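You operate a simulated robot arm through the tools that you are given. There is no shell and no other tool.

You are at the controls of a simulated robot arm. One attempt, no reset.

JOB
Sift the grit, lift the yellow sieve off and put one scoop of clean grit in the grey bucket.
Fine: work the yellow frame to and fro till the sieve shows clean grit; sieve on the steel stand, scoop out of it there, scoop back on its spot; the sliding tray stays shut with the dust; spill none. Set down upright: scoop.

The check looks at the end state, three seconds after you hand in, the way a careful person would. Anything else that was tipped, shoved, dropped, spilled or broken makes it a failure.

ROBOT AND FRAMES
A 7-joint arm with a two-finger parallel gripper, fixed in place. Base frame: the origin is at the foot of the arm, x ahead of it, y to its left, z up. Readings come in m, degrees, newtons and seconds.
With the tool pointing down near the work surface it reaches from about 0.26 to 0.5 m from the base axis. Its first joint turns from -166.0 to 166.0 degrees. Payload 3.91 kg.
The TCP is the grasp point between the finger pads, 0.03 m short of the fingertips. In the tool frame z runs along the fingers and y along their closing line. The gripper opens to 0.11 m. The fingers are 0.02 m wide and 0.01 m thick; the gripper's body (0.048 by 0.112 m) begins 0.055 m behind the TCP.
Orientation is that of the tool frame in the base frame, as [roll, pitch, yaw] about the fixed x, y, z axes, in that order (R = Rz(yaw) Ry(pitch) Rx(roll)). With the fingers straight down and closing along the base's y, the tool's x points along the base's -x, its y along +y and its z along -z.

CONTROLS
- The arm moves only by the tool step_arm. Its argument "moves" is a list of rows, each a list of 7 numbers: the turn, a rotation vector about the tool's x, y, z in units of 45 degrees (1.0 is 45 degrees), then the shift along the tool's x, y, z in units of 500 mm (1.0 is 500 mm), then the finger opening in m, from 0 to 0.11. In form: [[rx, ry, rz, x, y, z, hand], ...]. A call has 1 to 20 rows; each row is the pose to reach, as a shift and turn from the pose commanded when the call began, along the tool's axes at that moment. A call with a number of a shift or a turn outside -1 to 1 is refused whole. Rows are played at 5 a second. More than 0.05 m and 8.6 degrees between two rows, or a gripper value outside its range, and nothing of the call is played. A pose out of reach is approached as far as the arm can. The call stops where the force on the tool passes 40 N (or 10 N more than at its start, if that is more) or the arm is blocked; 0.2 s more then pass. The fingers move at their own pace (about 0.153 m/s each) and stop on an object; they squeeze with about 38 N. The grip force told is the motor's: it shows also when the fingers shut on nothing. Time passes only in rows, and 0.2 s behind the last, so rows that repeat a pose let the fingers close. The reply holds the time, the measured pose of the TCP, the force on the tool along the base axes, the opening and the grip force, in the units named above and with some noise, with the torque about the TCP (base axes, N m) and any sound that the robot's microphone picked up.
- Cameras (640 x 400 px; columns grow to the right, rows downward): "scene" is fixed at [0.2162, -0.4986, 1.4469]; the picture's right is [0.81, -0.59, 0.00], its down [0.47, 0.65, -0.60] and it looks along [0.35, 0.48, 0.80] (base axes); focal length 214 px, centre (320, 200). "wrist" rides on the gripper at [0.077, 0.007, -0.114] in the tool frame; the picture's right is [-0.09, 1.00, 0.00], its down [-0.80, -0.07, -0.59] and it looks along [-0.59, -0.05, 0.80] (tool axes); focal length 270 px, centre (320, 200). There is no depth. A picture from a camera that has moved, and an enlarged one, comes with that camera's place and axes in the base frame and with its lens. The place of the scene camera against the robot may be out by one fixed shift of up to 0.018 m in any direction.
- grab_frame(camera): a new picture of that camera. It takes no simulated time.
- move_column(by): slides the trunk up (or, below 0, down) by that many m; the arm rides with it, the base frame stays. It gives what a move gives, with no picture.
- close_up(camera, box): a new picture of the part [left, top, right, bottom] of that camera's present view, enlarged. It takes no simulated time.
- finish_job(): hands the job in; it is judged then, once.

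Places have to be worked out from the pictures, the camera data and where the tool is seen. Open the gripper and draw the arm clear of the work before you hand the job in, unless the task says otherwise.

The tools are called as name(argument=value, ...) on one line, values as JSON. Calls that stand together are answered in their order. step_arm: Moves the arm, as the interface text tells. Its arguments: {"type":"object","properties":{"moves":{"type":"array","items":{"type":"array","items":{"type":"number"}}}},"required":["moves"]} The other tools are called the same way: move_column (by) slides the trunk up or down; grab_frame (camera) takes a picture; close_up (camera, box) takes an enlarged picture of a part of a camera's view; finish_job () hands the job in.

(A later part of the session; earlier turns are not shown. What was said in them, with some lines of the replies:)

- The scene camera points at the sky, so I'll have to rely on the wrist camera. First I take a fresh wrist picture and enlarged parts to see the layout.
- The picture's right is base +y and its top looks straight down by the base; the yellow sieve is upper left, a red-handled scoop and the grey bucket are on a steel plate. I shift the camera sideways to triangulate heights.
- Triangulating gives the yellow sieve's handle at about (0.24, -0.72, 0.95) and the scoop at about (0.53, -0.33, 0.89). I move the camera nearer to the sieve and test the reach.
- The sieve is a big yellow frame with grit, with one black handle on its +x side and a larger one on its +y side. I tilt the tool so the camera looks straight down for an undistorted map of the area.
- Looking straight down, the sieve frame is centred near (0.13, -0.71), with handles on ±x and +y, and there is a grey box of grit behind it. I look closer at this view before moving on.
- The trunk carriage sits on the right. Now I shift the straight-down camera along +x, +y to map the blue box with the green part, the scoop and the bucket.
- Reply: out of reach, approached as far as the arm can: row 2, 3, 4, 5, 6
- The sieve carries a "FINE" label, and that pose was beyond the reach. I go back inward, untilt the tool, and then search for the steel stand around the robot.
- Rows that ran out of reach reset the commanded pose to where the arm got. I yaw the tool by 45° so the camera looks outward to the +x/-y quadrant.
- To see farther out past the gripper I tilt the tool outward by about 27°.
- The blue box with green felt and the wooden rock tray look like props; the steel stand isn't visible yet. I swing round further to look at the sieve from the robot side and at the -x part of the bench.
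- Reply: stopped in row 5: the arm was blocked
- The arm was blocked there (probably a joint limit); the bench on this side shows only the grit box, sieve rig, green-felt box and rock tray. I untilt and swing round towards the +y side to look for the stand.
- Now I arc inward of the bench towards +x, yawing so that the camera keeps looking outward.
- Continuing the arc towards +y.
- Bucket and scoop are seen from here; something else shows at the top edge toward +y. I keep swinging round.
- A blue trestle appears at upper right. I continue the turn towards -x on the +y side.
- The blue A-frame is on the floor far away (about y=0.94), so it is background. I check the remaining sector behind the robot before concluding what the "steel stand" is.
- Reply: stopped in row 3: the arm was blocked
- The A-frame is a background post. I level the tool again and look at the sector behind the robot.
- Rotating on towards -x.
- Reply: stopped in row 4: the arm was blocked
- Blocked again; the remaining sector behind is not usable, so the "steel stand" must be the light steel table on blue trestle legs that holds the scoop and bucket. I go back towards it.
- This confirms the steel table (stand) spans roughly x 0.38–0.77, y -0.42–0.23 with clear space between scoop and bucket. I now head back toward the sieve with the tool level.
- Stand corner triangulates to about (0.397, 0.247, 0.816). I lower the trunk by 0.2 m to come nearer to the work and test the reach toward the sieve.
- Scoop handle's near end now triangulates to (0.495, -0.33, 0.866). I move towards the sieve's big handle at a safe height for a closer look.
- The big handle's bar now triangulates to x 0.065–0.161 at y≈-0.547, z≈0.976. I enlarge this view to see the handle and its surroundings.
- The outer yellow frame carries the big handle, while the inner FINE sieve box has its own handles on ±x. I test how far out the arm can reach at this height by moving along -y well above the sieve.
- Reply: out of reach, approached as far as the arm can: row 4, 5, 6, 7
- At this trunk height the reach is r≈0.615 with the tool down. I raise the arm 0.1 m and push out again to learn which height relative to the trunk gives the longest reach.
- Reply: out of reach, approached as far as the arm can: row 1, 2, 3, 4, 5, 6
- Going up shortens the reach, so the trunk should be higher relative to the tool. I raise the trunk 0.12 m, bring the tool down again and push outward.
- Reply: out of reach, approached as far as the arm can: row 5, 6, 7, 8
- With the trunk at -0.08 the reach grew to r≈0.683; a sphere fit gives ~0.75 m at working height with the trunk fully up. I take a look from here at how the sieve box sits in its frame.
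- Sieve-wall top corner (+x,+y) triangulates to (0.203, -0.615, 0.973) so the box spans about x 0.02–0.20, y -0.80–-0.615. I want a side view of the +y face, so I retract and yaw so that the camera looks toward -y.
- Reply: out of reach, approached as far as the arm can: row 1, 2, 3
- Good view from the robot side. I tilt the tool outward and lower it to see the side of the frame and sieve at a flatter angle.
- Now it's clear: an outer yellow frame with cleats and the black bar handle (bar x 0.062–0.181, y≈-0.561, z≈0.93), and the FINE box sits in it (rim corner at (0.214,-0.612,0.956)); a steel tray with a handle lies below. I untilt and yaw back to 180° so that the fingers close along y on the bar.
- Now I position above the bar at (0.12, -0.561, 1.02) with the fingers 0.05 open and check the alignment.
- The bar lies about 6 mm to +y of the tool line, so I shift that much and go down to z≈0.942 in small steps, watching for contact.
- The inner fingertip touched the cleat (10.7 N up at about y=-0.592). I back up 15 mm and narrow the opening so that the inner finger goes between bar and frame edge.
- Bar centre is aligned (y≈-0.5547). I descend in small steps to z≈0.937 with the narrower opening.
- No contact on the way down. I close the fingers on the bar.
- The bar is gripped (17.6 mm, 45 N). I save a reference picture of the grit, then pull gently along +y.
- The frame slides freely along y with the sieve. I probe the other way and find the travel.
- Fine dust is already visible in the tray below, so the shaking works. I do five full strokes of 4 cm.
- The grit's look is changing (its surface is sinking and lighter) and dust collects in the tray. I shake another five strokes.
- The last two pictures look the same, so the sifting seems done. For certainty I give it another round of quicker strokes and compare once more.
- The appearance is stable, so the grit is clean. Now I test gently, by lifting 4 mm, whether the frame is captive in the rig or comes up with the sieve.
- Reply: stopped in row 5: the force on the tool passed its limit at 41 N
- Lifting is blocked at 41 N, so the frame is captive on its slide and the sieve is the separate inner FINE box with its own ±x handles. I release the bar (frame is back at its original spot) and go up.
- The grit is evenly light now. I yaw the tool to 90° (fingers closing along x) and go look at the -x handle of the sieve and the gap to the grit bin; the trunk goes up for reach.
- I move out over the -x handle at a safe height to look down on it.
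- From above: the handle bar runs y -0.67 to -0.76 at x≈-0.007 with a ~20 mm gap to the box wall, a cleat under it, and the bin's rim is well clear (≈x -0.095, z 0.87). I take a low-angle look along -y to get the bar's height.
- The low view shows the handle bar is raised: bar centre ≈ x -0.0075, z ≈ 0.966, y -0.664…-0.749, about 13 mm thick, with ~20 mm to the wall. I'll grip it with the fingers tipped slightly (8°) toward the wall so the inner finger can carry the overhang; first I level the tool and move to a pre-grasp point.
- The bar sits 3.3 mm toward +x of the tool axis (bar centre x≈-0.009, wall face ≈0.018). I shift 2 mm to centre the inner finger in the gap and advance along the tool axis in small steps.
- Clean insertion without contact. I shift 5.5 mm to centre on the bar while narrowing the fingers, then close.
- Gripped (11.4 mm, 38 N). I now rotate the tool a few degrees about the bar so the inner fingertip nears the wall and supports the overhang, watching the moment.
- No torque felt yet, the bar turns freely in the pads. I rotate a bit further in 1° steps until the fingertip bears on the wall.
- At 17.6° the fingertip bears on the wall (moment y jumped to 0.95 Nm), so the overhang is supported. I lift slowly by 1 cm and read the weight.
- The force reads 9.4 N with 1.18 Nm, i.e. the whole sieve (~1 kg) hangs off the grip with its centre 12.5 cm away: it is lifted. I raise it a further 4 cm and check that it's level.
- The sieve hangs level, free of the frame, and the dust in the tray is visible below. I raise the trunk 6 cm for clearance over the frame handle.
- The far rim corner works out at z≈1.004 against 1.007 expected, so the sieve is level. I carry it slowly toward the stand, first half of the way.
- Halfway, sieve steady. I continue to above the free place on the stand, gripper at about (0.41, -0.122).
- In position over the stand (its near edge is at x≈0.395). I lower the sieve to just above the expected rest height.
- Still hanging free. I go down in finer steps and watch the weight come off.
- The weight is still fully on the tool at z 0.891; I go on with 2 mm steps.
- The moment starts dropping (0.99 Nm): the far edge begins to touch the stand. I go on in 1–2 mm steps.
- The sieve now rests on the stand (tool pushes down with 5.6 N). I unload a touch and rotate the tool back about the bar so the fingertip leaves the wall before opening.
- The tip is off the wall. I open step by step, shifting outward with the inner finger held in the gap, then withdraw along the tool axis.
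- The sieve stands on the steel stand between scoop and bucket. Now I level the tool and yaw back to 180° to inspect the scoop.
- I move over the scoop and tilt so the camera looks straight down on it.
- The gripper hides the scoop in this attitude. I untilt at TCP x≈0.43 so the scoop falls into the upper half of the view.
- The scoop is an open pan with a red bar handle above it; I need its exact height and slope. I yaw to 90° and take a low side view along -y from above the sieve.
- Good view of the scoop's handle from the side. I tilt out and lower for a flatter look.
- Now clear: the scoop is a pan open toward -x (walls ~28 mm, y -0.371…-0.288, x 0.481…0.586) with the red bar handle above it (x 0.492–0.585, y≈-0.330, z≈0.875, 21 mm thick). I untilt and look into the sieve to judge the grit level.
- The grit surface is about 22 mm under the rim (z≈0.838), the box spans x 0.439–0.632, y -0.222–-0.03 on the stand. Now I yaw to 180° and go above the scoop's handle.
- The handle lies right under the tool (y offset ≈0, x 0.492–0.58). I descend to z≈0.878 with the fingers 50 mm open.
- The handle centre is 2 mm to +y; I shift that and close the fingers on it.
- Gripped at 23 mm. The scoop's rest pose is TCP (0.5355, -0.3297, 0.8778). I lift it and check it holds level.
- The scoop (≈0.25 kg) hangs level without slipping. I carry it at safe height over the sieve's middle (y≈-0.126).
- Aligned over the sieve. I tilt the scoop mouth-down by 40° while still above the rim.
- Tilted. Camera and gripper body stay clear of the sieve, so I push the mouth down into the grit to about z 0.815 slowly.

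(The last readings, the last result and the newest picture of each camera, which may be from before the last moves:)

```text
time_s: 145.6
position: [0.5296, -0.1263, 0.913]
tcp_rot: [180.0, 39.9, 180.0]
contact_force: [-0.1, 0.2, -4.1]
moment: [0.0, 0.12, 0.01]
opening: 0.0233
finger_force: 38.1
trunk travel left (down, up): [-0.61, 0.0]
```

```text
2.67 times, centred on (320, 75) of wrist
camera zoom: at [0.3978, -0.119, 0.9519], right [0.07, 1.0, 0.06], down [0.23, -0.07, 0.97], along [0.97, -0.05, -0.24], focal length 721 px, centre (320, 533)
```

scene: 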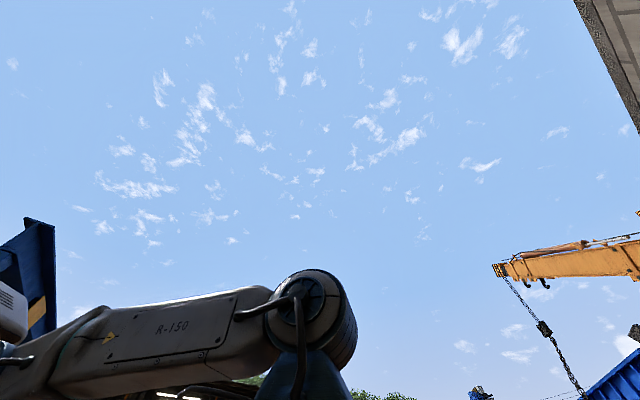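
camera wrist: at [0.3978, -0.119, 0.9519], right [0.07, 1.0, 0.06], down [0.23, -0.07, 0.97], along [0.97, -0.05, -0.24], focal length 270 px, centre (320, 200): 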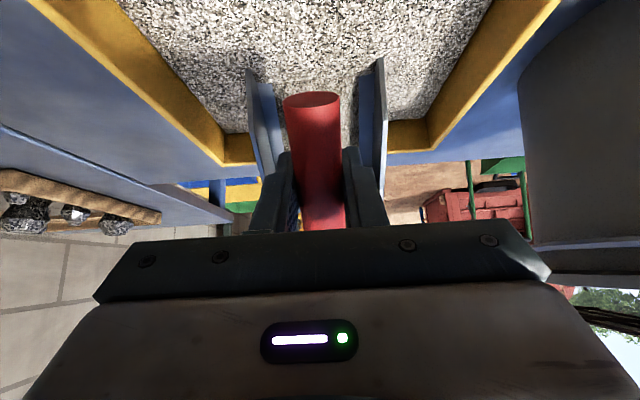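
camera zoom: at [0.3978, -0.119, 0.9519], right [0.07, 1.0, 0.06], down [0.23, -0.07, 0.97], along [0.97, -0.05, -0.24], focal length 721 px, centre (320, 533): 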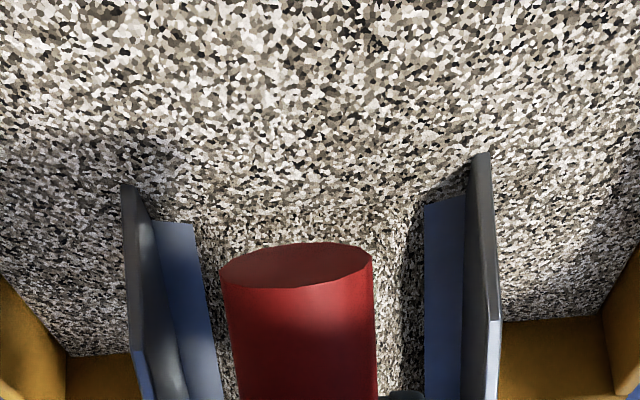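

The scoop bites into the grit and the load already rises (4.1 N, about 160 g of grit). I now level it while pushing forward (-x) at constant mouth depth.

step_arm(moves=[[0, 0.148, 0, 0.0039, 0, -0.0025, 0.012], [0, 0.296, 0, 0.0093, 0, -0.0029, 0.012], [0, 0.444, 0, 0.0166, 0, -0.0014, 0.012], [0, 0.593, 0, 0.0255, 0, 0.0024, 0.012], [0, 0.741, 0, 0.0358, 0, 0.0075, 0.012], [0, 0.889, 0, 0.0478, 0, 0.0147, 0.012], [0, 0.889, 0, 0.0478, 0, 0.0147, 0.012]])

grab_frame(camera="wrist")

close_up(camera="wrist", box=[200, 0, 440, 230])

```text
time_s: 147.2
position: [0.5169, -0.1273, 0.894]
tcp_rot: [179.9, -0.3, 180.0]
contact_force: [-0.1, -0.7, -5.6]
moment: [-0.01, 0.08, 0.01]
opening: 0.0228
finger_force: 37.8
trunk travel left (down, up): [-0.61, 0.0]
```

```text
taken
camera wrist: at [0.4398, -0.1191, 1.0078], right [0.09, 1.0, 0.0], down [0.8, -0.07, 0.59], along [0.59, -0.05, -0.81], focal length 270 px, centre (320, 200)
```

wrist: 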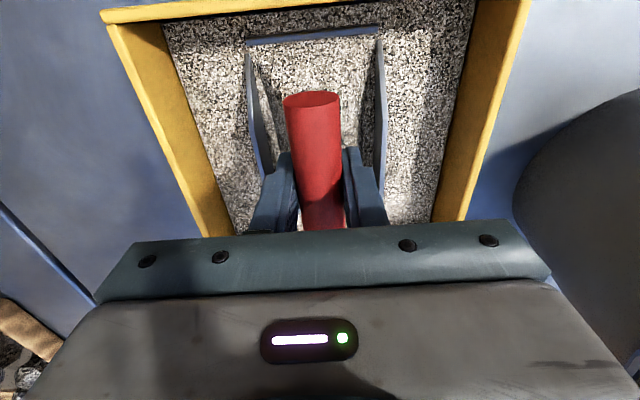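

```text
1.74 times, centred on (320, 115) of wrist
camera zoom: at [0.4398, -0.1191, 1.0078], right [0.09, 1.0, 0.0], down [0.8, -0.07, 0.59], along [0.59, -0.05, -0.81], focal length 470 px, centre (320, 348)
```

zoom: 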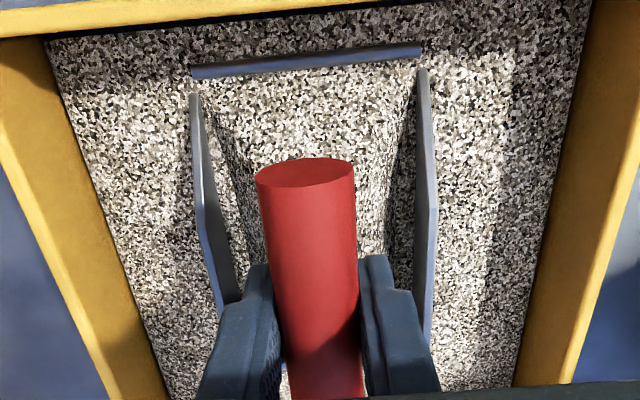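

The scoop is loaded (5.6 N total, about 310 g of grit) and seems full. I tip the mouth up by 12° and lift it gently out of the sieve.

step_arm(moves=[[0, 0.1, 0, -0.01, 0, -0.008, 0.012], [0, 0.2, 0, -0.022, 0, -0.016, 0.012], [0, 0.27, 0, -0.03, 0, -0.024, 0.012], [0, 0.27, 0, -0.03, 0, -0.05, 0.012], [0, 0.27, 0, -0.03, 0, -0.08, 0.012], [0, 0.27, 0, -0.03, 0, -0.12, 0.012], [0, 0.27, 0, -0.03, 0, -0.17, 0.012], [0, 0.27, 0, -0.03, 0, -0.22, 0.012], [0, 0.27, 0, -0.03, 0, -0.27, 0.012], [0, 0.27, 0, -0.03, 0, -0.32, 0.012], [0, 0.27, 0, -0.03, 0, -0.37, 0.012], [0, 0.27, 0, -0.03, 0, -0.4, 0.012], [0, 0.27, 0, -0.03, 0, -0.41, 0.012], [0, 0.27, 0, -0.03, 0, -0.41, 0.012]])

grab_frame(camera="wrist")

close_up(camera="wrist", box=[180, 0, 460, 230])

```text
time_s: 150.2
position: [0.5323, -0.1264, 1.0987]
tcp_rot: [180.0, -12.3, -179.9]
contact_force: [-0.1, 0.1, -5.0]
moment: [0.0, -0.04, 0.02]
opening: 0.0232
finger_force: 37.7
trunk travel left (down, up): [-0.61, 0.0]
```

```text
taken
camera wrist: at [0.4809, -0.1188, 1.2264], right [0.09, 1.0, -0.02], down [0.91, -0.07, 0.41], along [0.41, -0.05, -0.91], focal length 270 px, centre (320, 200)
```

wrist: 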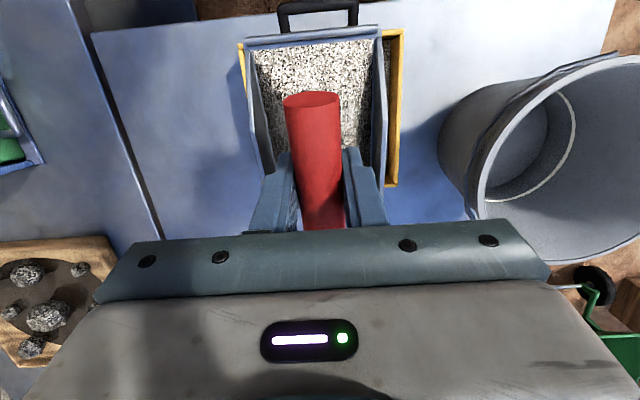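

```text
1.74 times, centred on (320, 115) of wrist
camera zoom: at [0.4809, -0.1188, 1.2264], right [0.09, 1.0, -0.02], down [0.91, -0.07, 0.41], along [0.41, -0.05, -0.91], focal length 470 px, centre (320, 348)
```

zoom: 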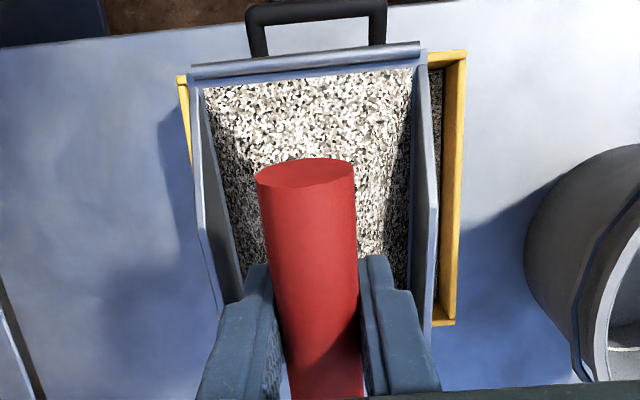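

The scoop carries clean grit and nothing is spilled. I enlarge the bucket to fix its rim position before moving over it.

close_up(camera="wrist", box=[400, 20, 640, 280])

```text
1.54 times, centred on (520, 150) of wrist
camera zoom: at [0.4809, -0.1188, 1.2264], right [0.09, 1.0, -0.02], down [0.91, -0.07, 0.41], along [0.41, -0.05, -0.91], focal length 416 px, centre (12, 277)
```

zoom: 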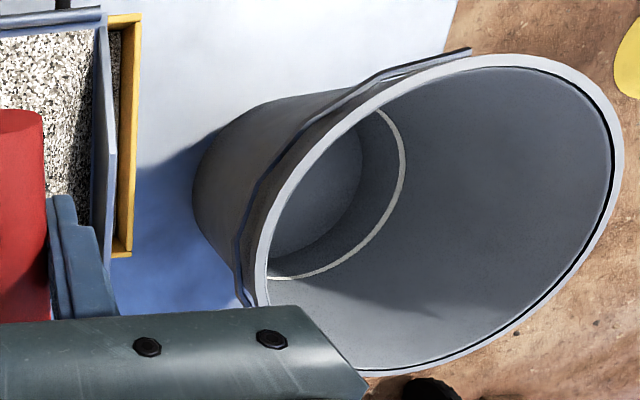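

The rim fits a circle centred at about (0.585, 0.118), radius ≈0.099, z≈0.985. I carry the loaded scoop slowly over it, mouth still tipped up, with its bottom above 1.03.

step_arm(moves=[[0, 0, 0, -0.005, 0.01, -0.03, 0.012], [0, 0, 0, -0.01, 0.04, -0.0547, 0.012], [0, 0, 0, -0.015, 0.08, -0.0547, 0.012], [0, 0, 0, -0.02, 0.125, -0.0547, 0.012], [0, 0, 0, -0.025, 0.17, -0.0547, 0.012], [0, 0, 0, -0.03, 0.215, -0.0547, 0.012], [0, 0, 0, -0.035, 0.26, -0.0547, 0.012], [0, 0, 0, -0.038, 0.305, -0.0547, 0.012], [0, 0, 0, -0.04, 0.35, -0.0547, 0.012], [0, 0, 0, -0.042, 0.395, -0.0547, 0.012], [0, 0, 0, -0.044, 0.435, -0.0547, 0.012], [0, 0, 0, -0.0456, 0.465, -0.0547, 0.012], [0, 0, 0, -0.0456, 0.482, -0.0547, 0.012], [0, 0, 0, -0.0456, 0.4888, -0.0547, 0.012], [0, 0, 0, -0.0456, 0.4888, -0.0547, 0.012]])

grab_frame(camera="wrist")

```text
time_s: 153.4
position: [0.56, 0.1185, 1.1201]
tcp_rot: [180.0, -12.3, 180.0]
contact_force: [0.0, -0.2, -4.7]
moment: [-0.01, 0.0, 0.01]
opening: 0.0232
finger_force: 38.1
trunk travel left (down, up): [-0.61, 0.0]
```

```text
taken
camera wrist: at [0.5092, 0.1256, 1.2475], right [0.09, 1.0, -0.02], down [0.91, -0.07, 0.41], along [0.41, -0.05, -0.91], focal length 270 px, centre (320, 200)
```

wrist: 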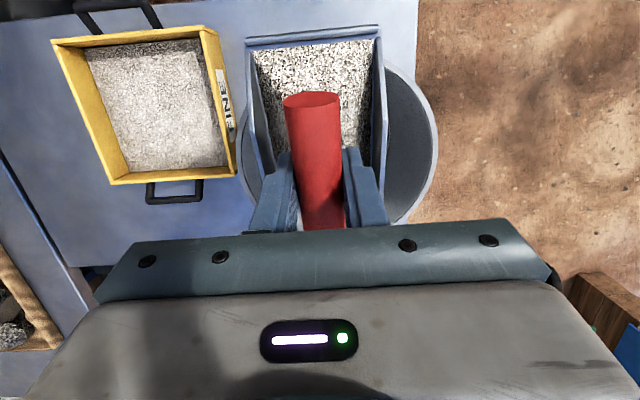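

The bucket's rim is seen under the scoop, centre nearer y≈0.126. I shift 8 mm and start tipping the mouth down slowly.

step_arm(moves=[[0, 0, 0, 0, 0.016, 0, 0.012], [0, -0.125, 0, 0, 0.016, 0, 0.012], [0, -0.25, 0, 0, 0.016, 0, 0.012], [0, -0.375, 0, 0, 0.016, 0, 0.012], [0, -0.5, 0, 0, 0.016, 0, 0.012], [0, -0.625, 0, 0, 0.016, 0, 0.012], [0, -0.75, 0, 0, 0.016, 0, 0.012], [0, -0.875, 0, 0, 0.016, 0, 0.012], [0, -1.0, 0, 0, 0.016, 0, 0.012], [0, -1.0, 0, 0, 0.016, 0, 0.012]])

grab_frame(camera="wrist")

```text
time_s: 155.6
position: [0.5599, 0.1287, 1.1195]
tcp_rot: [-179.9, 32.9, -179.8]
contact_force: [0.6, 0.3, -2.9]
moment: [0.0, 0.11, -0.02]
opening: 0.0232
finger_force: 37.5
trunk travel left (down, up): [-0.61, 0.0]
```

```text
taken
camera wrist: at [0.4332, 0.1336, 1.1743], right [0.07, 1.0, 0.05], down [0.35, -0.07, 0.93], along [0.93, -0.05, -0.36], focal length 270 px, centre (320, 200)
```

wrist: 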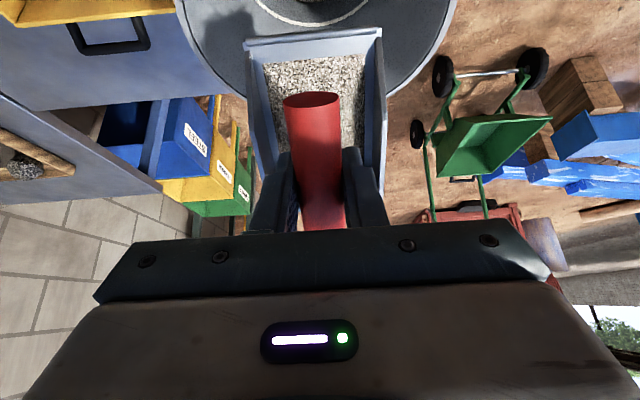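

The load is falling off (2.9 N now) into the bucket, the mouth is well inside the rim. I tip on to about 78°.

step_arm(moves=[[0, -0.125, 0, 0, 0, 0, 0.012], [0, -0.25, 0, 0, 0, 0, 0.012], [0, -0.375, 0, 0, 0, 0, 0.012], [0, -0.5, 0, 0, 0, 0, 0.012], [0, -0.625, 0, 0, 0, 0, 0.012], [0, -0.75, 0, 0, 0, 0, 0.012], [0, -0.875, 0, 0, 0, 0, 0.012], [0, -1.0, 0, 0, 0, 0, 0.012], [0, -1.0, 0, 0, 0, 0, 0.012], [0, -1.0, 0, 0, 0, 0, 0.012], [0, -1.0, 0, 0, 0, 0, 0.012]])

grab_frame(camera="wrist")

```text
time_s: 158.0
position: [0.5594, 0.1267, 1.1201]
tcp_rot: [-179.9, 77.8, -179.9]
contact_force: [0.3, -0.4, -2.3]
moment: [-0.01, 0.1, -0.05]
opening: 0.0232
finger_force: 38.0
trunk travel left (down, up): [-0.61, 0.0]
```

```text
taken
camera wrist: at [0.4316, 0.1338, 1.0689], right [0.02, 1.0, 0.09], down [-0.41, -0.07, 0.91], along [0.91, -0.05, 0.41], focal length 270 px, centre (320, 200)
```

wrist: 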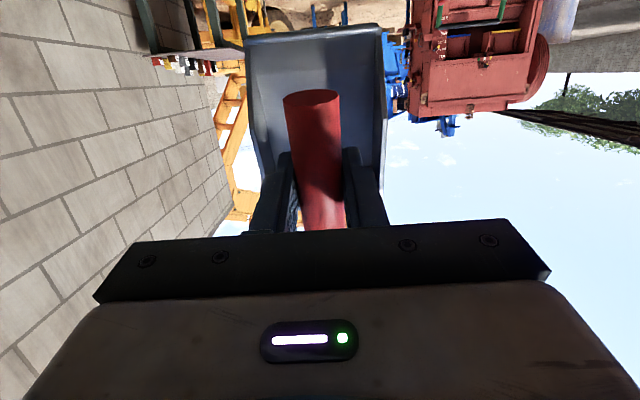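

The scoop is empty (2.3 N, its own weight). I level it again over the bucket.

step_arm(moves=[[0, 0.0, 0, 0, 0, 0, 0.012], [0, 0.15, 0, 0, 0, 0, 0.012], [0, 0.3, 0, 0, 0, 0, 0.012], [0, 0.45, 0, 0, 0, 0, 0.012], [0, 0.6, 0, 0, 0, 0, 0.012], [0, 0.75, 0, 0, 0, 0, 0.012], [0, 0.9, 0, 0, 0, 0, 0.012], [0, 1.0, 0, 0, 0, 0, 0.012], [0, 1.0, 0, 0, 0, 0, 0.012]])

step_arm(moves=[[0, 0.15, 0, 0, 0, 0, 0.012], [0, 0.3, 0, 0, 0, 0, 0.012], [0, 0.45, 0, 0, 0, 0, 0.012], [0, 0.6, 0, 0, 0, 0, 0.012], [0, 0.729, 0, 0, 0, 0, 0.012], [0, 0.729, 0, 0, 0, 0, 0.012]])

grab_frame(camera="wrist")

```text
time_s: 160.0
position: [0.5586, 0.1273, 1.12]
tcp_rot: [180.0, 32.7, -179.9]
contact_force: [0.4, 0.4, -1.9]
moment: [0.01, 0.07, -0.01]
opening: 0.0237
finger_force: 37.8
trunk travel left (down, up): [-0.61, 0.0]
```

```text
time_s: 161.4
position: [0.5593, 0.1265, 1.1207]
tcp_rot: [-180.0, 0.0, -180.0]
contact_force: [-0.1, -0.2, -2.4]
moment: [0.03, 0.0, -0.05]
opening: 0.0233
finger_force: 37.9
trunk travel left (down, up): [-0.61, 0.0]
```

```text
taken
camera wrist: at [0.4829, 0.1341, 1.2345], right [0.09, 1.0, 0.0], down [0.8, -0.07, 0.59], along [0.59, -0.05, -0.81], focal length 270 px, centre (320, 200)
```

wrist: 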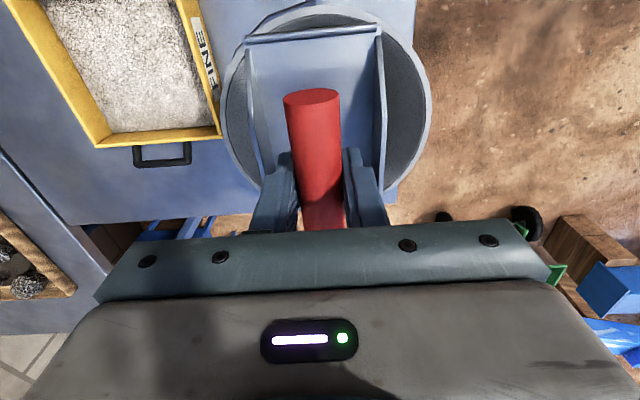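

Scoop is clean and sits unchanged in the grip. I carry it back over its own spot.

step_arm(moves=[[0, 0, 0, 0.002, -0.03, 0, 0.012], [0, 0, 0, 0.006, -0.1, 0, 0.012], [0, 0, 0, 0.01, -0.18, 0, 0.012], [0, 0, 0, 0.014, -0.26, 0, 0.012], [0, 0, 0, 0.018, -0.34, 0, 0.012], [0, 0, 0, 0.022, -0.42, 0, 0.012], [0, 0, 0, 0.026, -0.5, 0, 0.012], [0, 0, 0, 0.03, -0.58, 0, 0.012], [0, 0, 0, 0.034, -0.66, 0, 0.012], [0, 0, 0, 0.038, -0.74, 0, 0.012], [0, 0, 0, 0.042, -0.81, 0, 0.012], [0, 0, 0, 0.046, -0.87, 0, 0.012], [0, 0, 0, 0.0476, -0.905, 0, 0.012], [0, 0, 0, 0.0476, -0.9124, 0, 0.012], [0, 0, 0, 0.0476, -0.9124, 0, 0.012]])

grab_frame(camera="wrist")

```text
time_s: 164.6
position: [0.536, -0.3295, 1.12]
tcp_rot: [-180.0, -0.1, -180.0]
contact_force: [-0.1, 0.0, -2.9]
moment: [0.01, 0.06, 0.0]
opening: 0.0232
finger_force: 37.8
trunk travel left (down, up): [-0.61, 0.0]
```

```text
taken
camera wrist: at [0.4596, -0.3225, 1.2341], right [0.09, 1.0, 0.0], down [0.8, -0.07, 0.59], along [0.59, -0.05, -0.8], focal length 270 px, centre (320, 200)
```

wrist: 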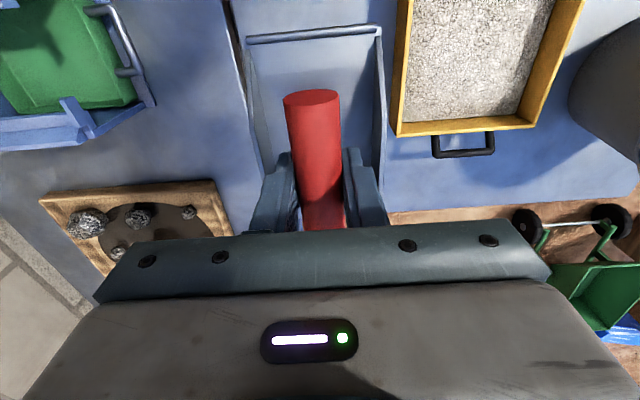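

Over the spot (x and y match within 1 mm). I lower the scoop, quickly at first and slowly near the stand.

step_arm(moves=[[0, 0, 0, 0, 0, 0.03, 0.012], [0, 0, 0, 0, 0, 0.1, 0.012], [0, 0, 0, 0, 0, 0.18, 0.012], [0, 0, 0, 0, 0, 0.26, 0.012], [0, 0, 0, 0, 0, 0.33, 0.012], [0, 0, 0, 0, 0, 0.39, 0.012], [0, 0, 0, 0, 0, 0.43, 0.012], [0, 0, 0, 0, 0, 0.455, 0.012], [0, 0, 0, 0, 0, 0.467, 0.012], [0, 0, 0, 0, 0, 0.474, 0.012], [0, 0, 0, 0, 0, 0.474, 0.012]])

```text
time_s: 167.0
position: [0.5358, -0.3307, 0.8827]
tcp_rot: [180.0, 0.0, -180.0]
contact_force: [0.8, 0.7, -3.0]
moment: [-0.02, 0.02, -0.02]
opening: 0.0232
finger_force: 37.8
trunk travel left (down, up): [-0.61, 0.0]
```

step_arm(moves=[[0, 0, 0, 0, 0, 0.004, 0.012], [0, 0, 0, 0, 0, 0.007, 0.012], [0, 0, 0, 0, 0, 0.009, 0.012], [0, 0, 0, 0, 0, 0.009, 0.012]])

```text
time_s: 168.0
position: [0.5354, -0.33, 0.8794]
tcp_rot: [180.0, 0.2, -180.0]
contact_force: [-1.7, -0.3, 7.7]
moment: [0.05, -0.34, -0.06]
opening: 0.0234
finger_force: 38.2
trunk travel left (down, up): [-0.61, 0.0]
```

Touchdown: 7.7 N, bearing at the back edge, so the scoop is about 1° mouth-up. I level that out a little and unload before releasing.

step_arm(moves=[[0, -0.01, 0, 0, 0, -0.001, 0.012], [0, -0.02, 0, 0, 0, -0.001, 0.012], [0, -0.02, 0, 0, 0, -0.001, 0.012]])

```text
time_s: 168.8
position: [0.5353, -0.33, 0.8804]
tcp_rot: [-180.0, 0.9, 179.9]
contact_force: [-2.1, -1.0, 9.7]
moment: [-0.02, 1.0, 0.02]
opening: 0.0231
finger_force: 38.3
trunk travel left (down, up): [-0.61, 0.0]
```

step_arm(moves=[[0, 0.008, 0, 0, 0, -0.0005, 0.012], [0, 0.014, 0, 0, 0, -0.001, 0.012], [0, 0.014, 0, 0, 0, -0.001, 0.012]])

```text
time_s: 169.6
position: [0.5361, -0.3292, 0.8797]
tcp_rot: [179.9, 0.2, -179.9]
contact_force: [-0.2, -1.6, 1.8]
moment: [-0.01, -0.17, -0.09]
opening: 0.0229
finger_force: 38.2
trunk travel left (down, up): [-0.61, 0.0]
```

Nearly unloaded and flat. I open the fingers gently and rise.

step_arm(moves=[[0, 0, 0, 0, 0, 0, 0.026], [0, 0, 0, 0, 0, 0, 0.034], [0, 0, 0, 0, 0, 0, 0.05], [0, 0, 0, 0, 0, 0, 0.05]])

step_arm(moves=[[0, 0, 0, 0, 0, -0.03, 0.05], [0, 0, 0, 0, 0, -0.08, 0.05], [0, 0, 0, 0, 0, -0.14, 0.05], [0, 0, 0, 0, 0, -0.21, 0.05], [0, 0, 0, 0, 0, -0.28, 0.05], [0, 0, 0, 0, 0, -0.36, 0.05], [0, 0, 0, 0, 0, -0.38, 0.05], [0, 0, 0, 0, 0, -0.38, 0.05]])

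grab_frame(camera="wrist")

close_up(camera="wrist", box=[220, 0, 420, 160])

```text
time_s: 170.6
position: [0.5353, -0.3301, 0.8799]
tcp_rot: [179.9, 0.2, 180.0]
contact_force: [-0.2, -0.6, 0.2]
moment: [-0.01, 0.02, 0.0]
opening: 0.0501
finger_force: 0.0
trunk travel left (down, up): [-0.61, 0.0]
```

```text
time_s: 172.4
position: [0.535, -0.3307, 1.0701]
tcp_rot: [-180.0, 0.1, 179.9]
contact_force: [0.1, 0.1, -0.2]
moment: [-0.01, 0.04, -0.02]
opening: 0.0502
finger_force: 0.0
trunk travel left (down, up): [-0.61, 0.0]
```

```text
taken
camera wrist: at [0.4574, -0.323, 1.1838], right [0.09, 1.0, 0.0], down [0.8, -0.07, 0.6], along [0.6, -0.05, -0.8], focal length 270 px, centre (320, 200)
```

wrist: 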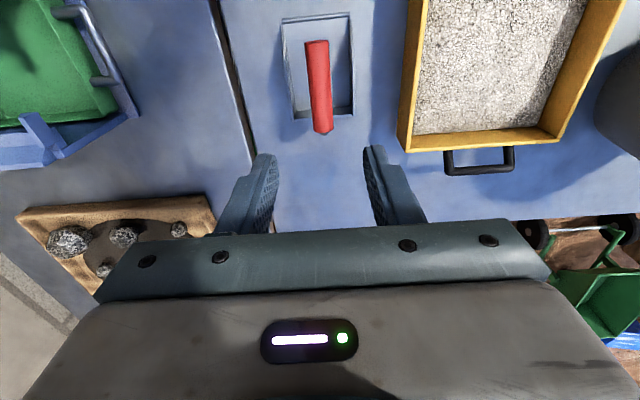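

```text
2.50 times, centred on (320, 80) of wrist
camera zoom: at [0.4574, -0.323, 1.1838], right [0.09, 1.0, 0.0], down [0.8, -0.07, 0.6], along [0.6, -0.05, -0.8], focal length 676 px, centre (320, 500)
```

zoom: 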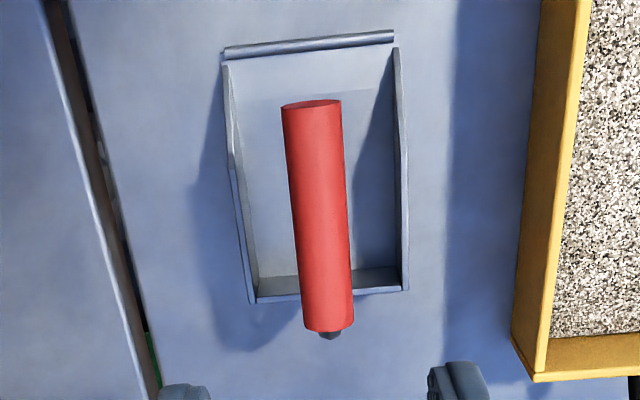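

The scoop stands flat on its spot as before. Now I check the bucket's contents and the surroundings for spills from above.

step_arm(moves=[[0, 0, 0, 0.02, 0.04, -0.06, 0.05], [0, 0, 0, 0.05, 0.12, -0.12, 0.05], [0, 0, 0, 0.08, 0.2, -0.18, 0.05], [0, 0, 0, 0.1, 0.28, -0.22, 0.05], [0, 0, 0, 0.12, 0.36, -0.24, 0.05], [0, 0, 0, 0.14, 0.44, -0.24, 0.05], [0, 0, 0, 0.16, 0.52, -0.24, 0.05], [0, 0, 0, 0.16, 0.6, -0.24, 0.05], [0, 0, 0, 0.16, 0.68, -0.24, 0.05], [0, 0, 0, 0.16, 0.76, -0.24, 0.05], [0, 0, 0, 0.16, 0.8, -0.24, 0.05], [0, 0, 0, 0.16, 0.8, -0.24, 0.05]])

grab_frame(camera="wrist")

close_up(camera="wrist", box=[220, 0, 460, 170])

```text
refused: row 2 steps farther than a row can; nothing moved
```

```text
taken
camera wrist: at [0.4574, -0.323, 1.1838], right [0.09, 1.0, 0.0], down [0.8, -0.07, 0.6], along [0.6, -0.05, -0.8], focal length 270 px, centre (320, 200)
```

wrist: 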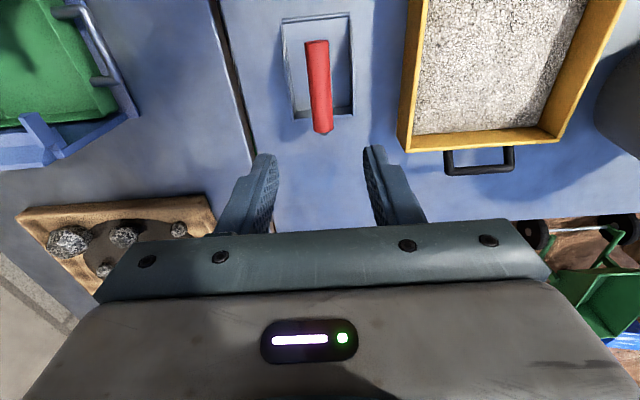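

```text
2.35 times, centred on (340, 85) of wrist
camera zoom: at [0.4574, -0.323, 1.1838], right [0.09, 1.0, 0.0], down [0.8, -0.07, 0.6], along [0.6, -0.05, -0.8], focal length 636 px, centre (273, 471)
```

zoom: 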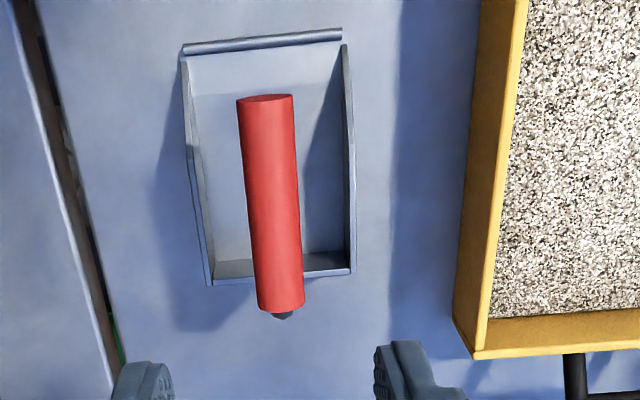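

The move was refused because a row step was too long; I send it again with smaller steps.

step_arm(moves=[[0, 0, 0, 0.01, 0.03, -0.06, 0.05], [0, 0, 0, 0.03, 0.07, -0.12, 0.05], [0, 0, 0, 0.05, 0.12, -0.17, 0.05], [0, 0, 0, 0.07, 0.18, -0.2, 0.05], [0, 0, 0, 0.09, 0.25, -0.22, 0.05], [0, 0, 0, 0.11, 0.32, -0.24, 0.05], [0, 0, 0, 0.13, 0.39, -0.24, 0.05], [0, 0, 0, 0.15, 0.46, -0.24, 0.05], [0, 0, 0, 0.16, 0.53, -0.24, 0.05], [0, 0, 0, 0.16, 0.6, -0.24, 0.05], [0, 0, 0, 0.16, 0.68, -0.24, 0.05], [0, 0, 0, 0.16, 0.75, -0.24, 0.05], [0, 0, 0, 0.16, 0.8, -0.24, 0.05], [0, 0, 0, 0.16, 0.8, -0.24, 0.05]])

grab_frame(camera="wrist")

close_up(camera="wrist", box=[220, 0, 460, 170])

```text
time_s: 175.4
position: [0.4544, 0.0694, 1.1897]
tcp_rot: [180.0, 0.2, -179.9]
contact_force: [-0.7, -0.2, 0.2]
moment: [0.0, -0.02, 0.02]
opening: 0.05
finger_force: 0.1
trunk travel left (down, up): [-0.61, 0.0]
```

```text
taken
camera wrist: at [0.3773, 0.0776, 1.3037], right [0.09, 1.0, 0.0], down [0.8, -0.07, 0.6], along [0.6, -0.05, -0.8], focal length 270 px, centre (320, 200)
```

wrist: 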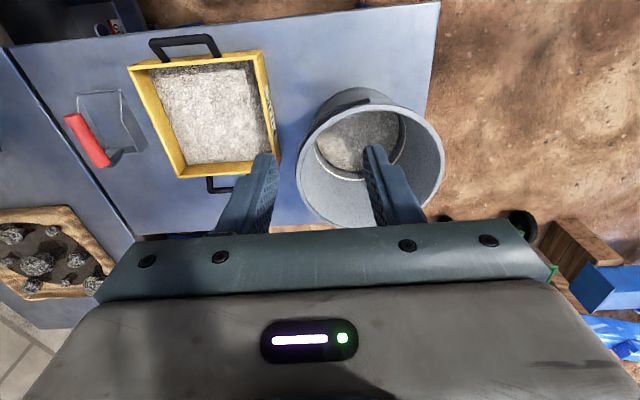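

```text
2.35 times, centred on (340, 85) of wrist
camera zoom: at [0.3773, 0.0776, 1.3037], right [0.09, 1.0, 0.0], down [0.8, -0.07, 0.6], along [0.6, -0.05, -0.8], focal length 636 px, centre (273, 471)
```

zoom: 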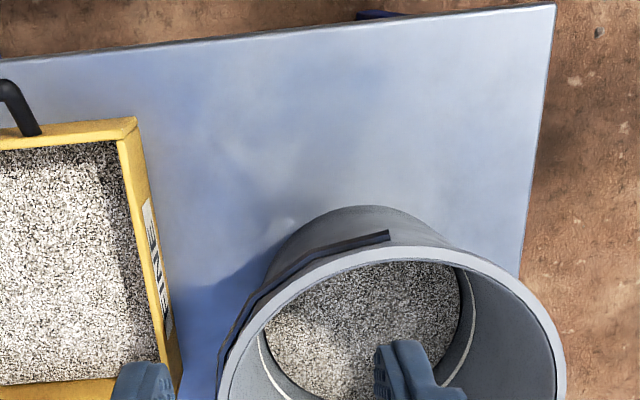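

Grit lies in the bucket near the inner white ring and the stand around is clean. I open the fingers and shift to get an unobstructed look inside.

step_arm(moves=[[0, 0, 0, 0, 0.05, 0, 0.08], [0, 0, 0, 0, 0.1, -0.03, 0.11], [0, 0, 0, 0, 0.1, -0.06, 0.11], [0, 0, 0, 0, 0.1, -0.06, 0.11]])

grab_frame(camera="wrist")

close_up(camera="wrist", box=[240, 60, 420, 220])

close_up(camera="wrist", box=[0, 0, 300, 220])

```text
time_s: 176.4
position: [0.4539, 0.1204, 1.2188]
tcp_rot: [-180.0, 0.1, -179.9]
contact_force: [-1.0, -0.2, -0.5]
moment: [-0.01, -0.02, 0.01]
opening: 0.1101
finger_force: 0.1
trunk travel left (down, up): [-0.61, 0.0]
```

```text
taken
camera wrist: at [0.3771, 0.1274, 1.3338], right [0.09, 1.0, 0.0], down [0.8, -0.07, 0.6], along [0.6, -0.05, -0.8], focal length 270 px, centre (320, 200)
```

wrist: 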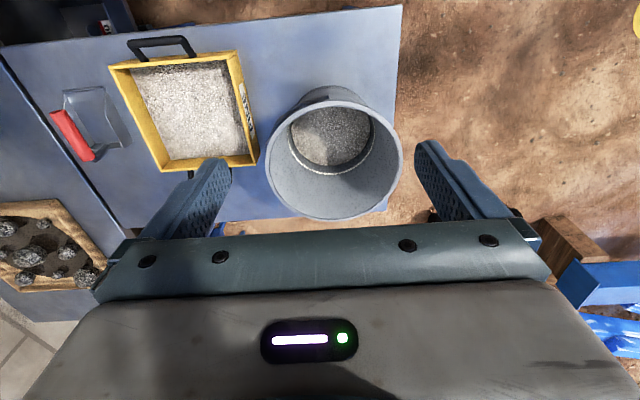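

```text
2.50 times, centred on (330, 140) of wrist
camera zoom: at [0.3771, 0.1274, 1.3338], right [0.09, 1.0, 0.0], down [0.8, -0.07, 0.6], along [0.6, -0.05, -0.8], focal length 676 px, centre (295, 350)
```

zoom: 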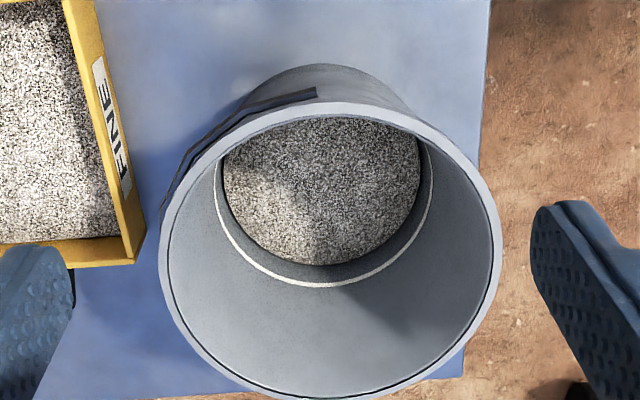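

```text
1.82 times, centred on (150, 110) of wrist
camera zoom: at [0.3771, 0.1274, 1.3338], right [0.09, 1.0, 0.0], down [0.8, -0.07, 0.6], along [0.6, -0.05, -0.8], focal length 491 px, centre (629, 364)
```

zoom: 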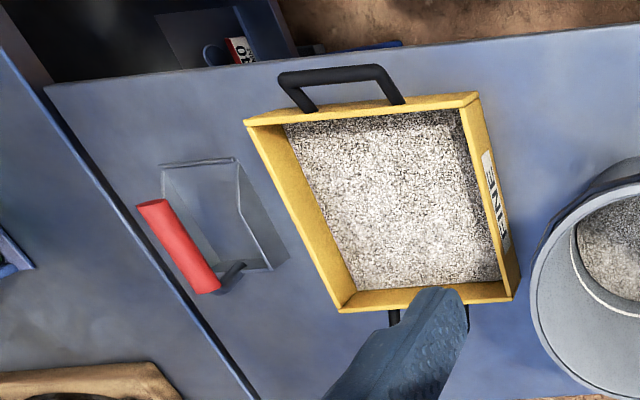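

The bucket holds one scoop of clean grit just under its ring, sieve and scoop stand properly, no grit lies about. Now I check the sifting rig: tray shut and frame in place.

step_arm(moves=[[0, 0, 0, 0.03, -0.06, 0, 0.11], [0, 0, 0, 0.06, -0.13, 0, 0.11], [0, 0, 0, 0.09, -0.2, 0, 0.11], [0, 0, 0, 0.12, -0.27, 0, 0.11], [0, 0, 0, 0.15, -0.34, 0, 0.11], [0, 0, 0, 0.18, -0.41, 0, 0.11], [0, 0, 0, 0.21, -0.48, 0, 0.11], [0, 0, 0, 0.24, -0.55, 0, 0.11], [0, 0, 0, 0.27, -0.62, 0, 0.11], [0, 0, 0, 0.3, -0.69, 0, 0.11], [0, 0, 0, 0.33, -0.76, 0, 0.11], [0, 0, 0, 0.36, -0.83, 0, 0.11], [0, 0, 0, 0.39, -0.89, 0, 0.11], [0, 0, 0, 0.408, -0.94, 0, 0.11], [0, 0, 0, 0.408, -0.94, 0, 0.11]])

step_arm(moves=[[0, 0, 0.15, 0.06, -0.05, 0, 0.11], [0, 0, 0.3, 0.12, -0.1, 0, 0.11], [0, 0, 0.45, 0.18, -0.15, 0, 0.11], [0, 0, 0.6, 0.24, -0.17, 0, 0.11], [0, 0, 0.75, 0.26, -0.17, 0, 0.11], [0, 0, 0.9, 0.26, -0.17, 0, 0.11], [0, 0, 1.0, 0.26, -0.17, 0, 0.11], [0, 0, 1.0, 0.26, -0.17, 0, 0.11]])

grab_frame(camera="wrist")

```text
time_s: 179.6
position: [0.2487, -0.35, 1.2183]
tcp_rot: [180.0, 0.2, 180.0]
contact_force: [-1.5, -0.7, 0.3]
moment: [0.02, -0.02, 0.01]
opening: 0.1098
finger_force: 0.2
trunk travel left (down, up): [-0.61, 0.0]
```

```text
time_s: 181.4
position: [0.1189, -0.4354, 1.2173]
tcp_rot: [179.8, 0.2, 135.0]
contact_force: [-0.3, -0.2, -0.2]
moment: [-0.02, 0.02, 0.0]
opening: 0.1099
finger_force: 0.0
trunk travel left (down, up): [-0.61, 0.0]
```

```text
taken
camera wrist: at [0.0704, -0.3756, 1.3319], right [0.77, 0.64, 0.0], down [0.51, -0.62, 0.6], along [0.38, -0.46, -0.8], focal length 270 px, centre (320, 200)
```

wrist: 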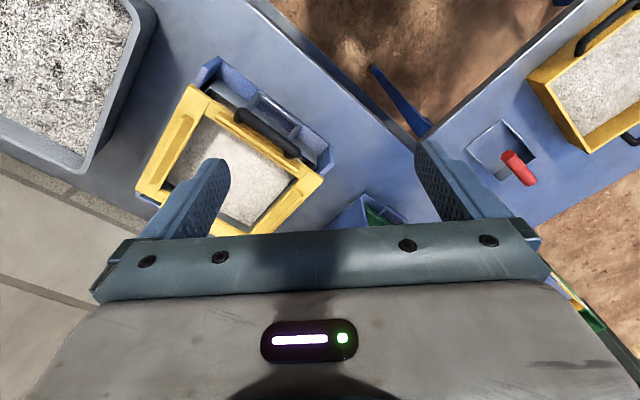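

close_up(camera="wrist", box=[120, 40, 360, 220])

close_up(camera="wrist", box=[440, 0, 640, 220])

```text
2.22 times, centred on (240, 130) of wrist
camera zoom: at [0.0704, -0.3756, 1.3319], right [0.77, 0.64, 0.0], down [0.51, -0.62, 0.6], along [0.38, -0.46, -0.8], focal length 601 px, centre (498, 356)
```

zoom: 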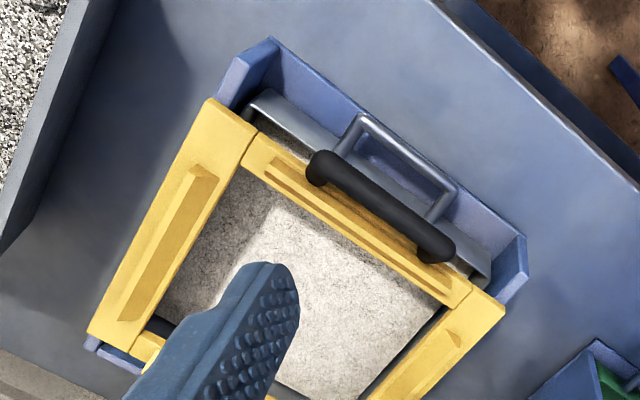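

```text
1.82 times, centred on (540, 110) of wrist
camera zoom: at [0.0704, -0.3756, 1.3319], right [0.77, 0.64, 0.0], down [0.51, -0.62, 0.6], along [0.38, -0.46, -0.8], focal length 491 px, centre (-80, 364)
```

zoom: 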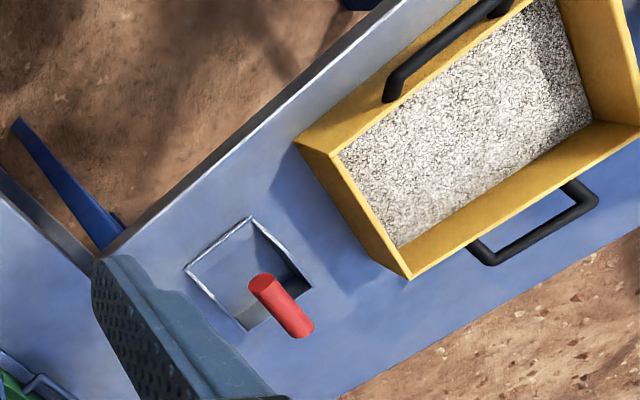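

All is in order: tray shut with the pale dust in it, frame in its place, sieve and scoop on the stand, no spills. I draw the open gripper back up and clear of the work.

step_arm(moves=[[0, 0, -0.12, 0, 0.05, -0.03, 0.11], [0, 0, -0.24, 0, 0.1, -0.06, 0.11], [0, 0, -0.36, 0, 0.15, -0.09, 0.11], [0, 0, -0.48, 0, 0.2, -0.12, 0.11], [0, 0, -0.6, 0, 0.25, -0.15, 0.11], [0, 0, -0.72, 0, 0.3, -0.18, 0.11], [0, 0, -0.84, 0, 0.36, -0.18, 0.11], [0, 0, -0.96, 0, 0.424, -0.18, 0.11], [0, 0, -1.0, 0, 0.424, -0.18, 0.11], [0, 0, -1.0, 0, 0.424, -0.18, 0.11]])

grab_frame(camera="wrist")

```text
time_s: 183.6
position: [0.2699, -0.2855, 1.3093]
tcp_rot: [-180.0, 0.3, -179.9]
contact_force: [-0.9, -0.5, 0.7]
moment: [0.02, 0.0, 0.01]
opening: 0.1101
finger_force: 0.0
trunk travel left (down, up): [-0.61, 0.0]
```

```text
taken
camera wrist: at [0.1922, -0.2783, 1.4228], right [0.09, 1.0, 0.0], down [0.8, -0.07, 0.6], along [0.6, -0.05, -0.8], focal length 270 px, centre (320, 200)
```

wrist: 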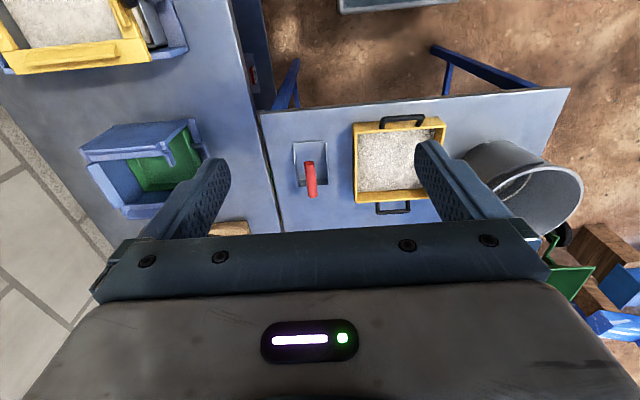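

The final overview matches what's wanted: sieve on the steel stand, scoop upright on its spot, grit in the bucket, tray shut, gripper open and clear. I hand the job in.

finish_job()

```text
The job is handed in.
```

I finished the job and handed it in; it hasn't told me yet whether it passed. The final pictures show everything where it should be.

- **Sifting:** I worked the yellow frame to and fro along its slide until two rounds of pictures showed no further change in the grit. The dust fell into the tray.
- **Sieve:** The yellow FINE box stands level on the steel table, between the scoop's spot and the bucket. I took that table on blue legs to be the steel stand, because I found nothing else that fits the name.
- **Bucket:** I took one scoop from the sieve on the stand, about a quarter of a kilogram. It all went into the grey bucket and lies just below the white ring inside it.
- **Scoop:** It is back flat on its own spot, within about a millimetre of where I picked it up.
- **Tray and frame:** The tray is shut with the dust in it. The frame is back at its starting position.
- **Spills:** The pictures show no grit on the stand, the bench or around the bucket.

The gripper is open and clear of the work.
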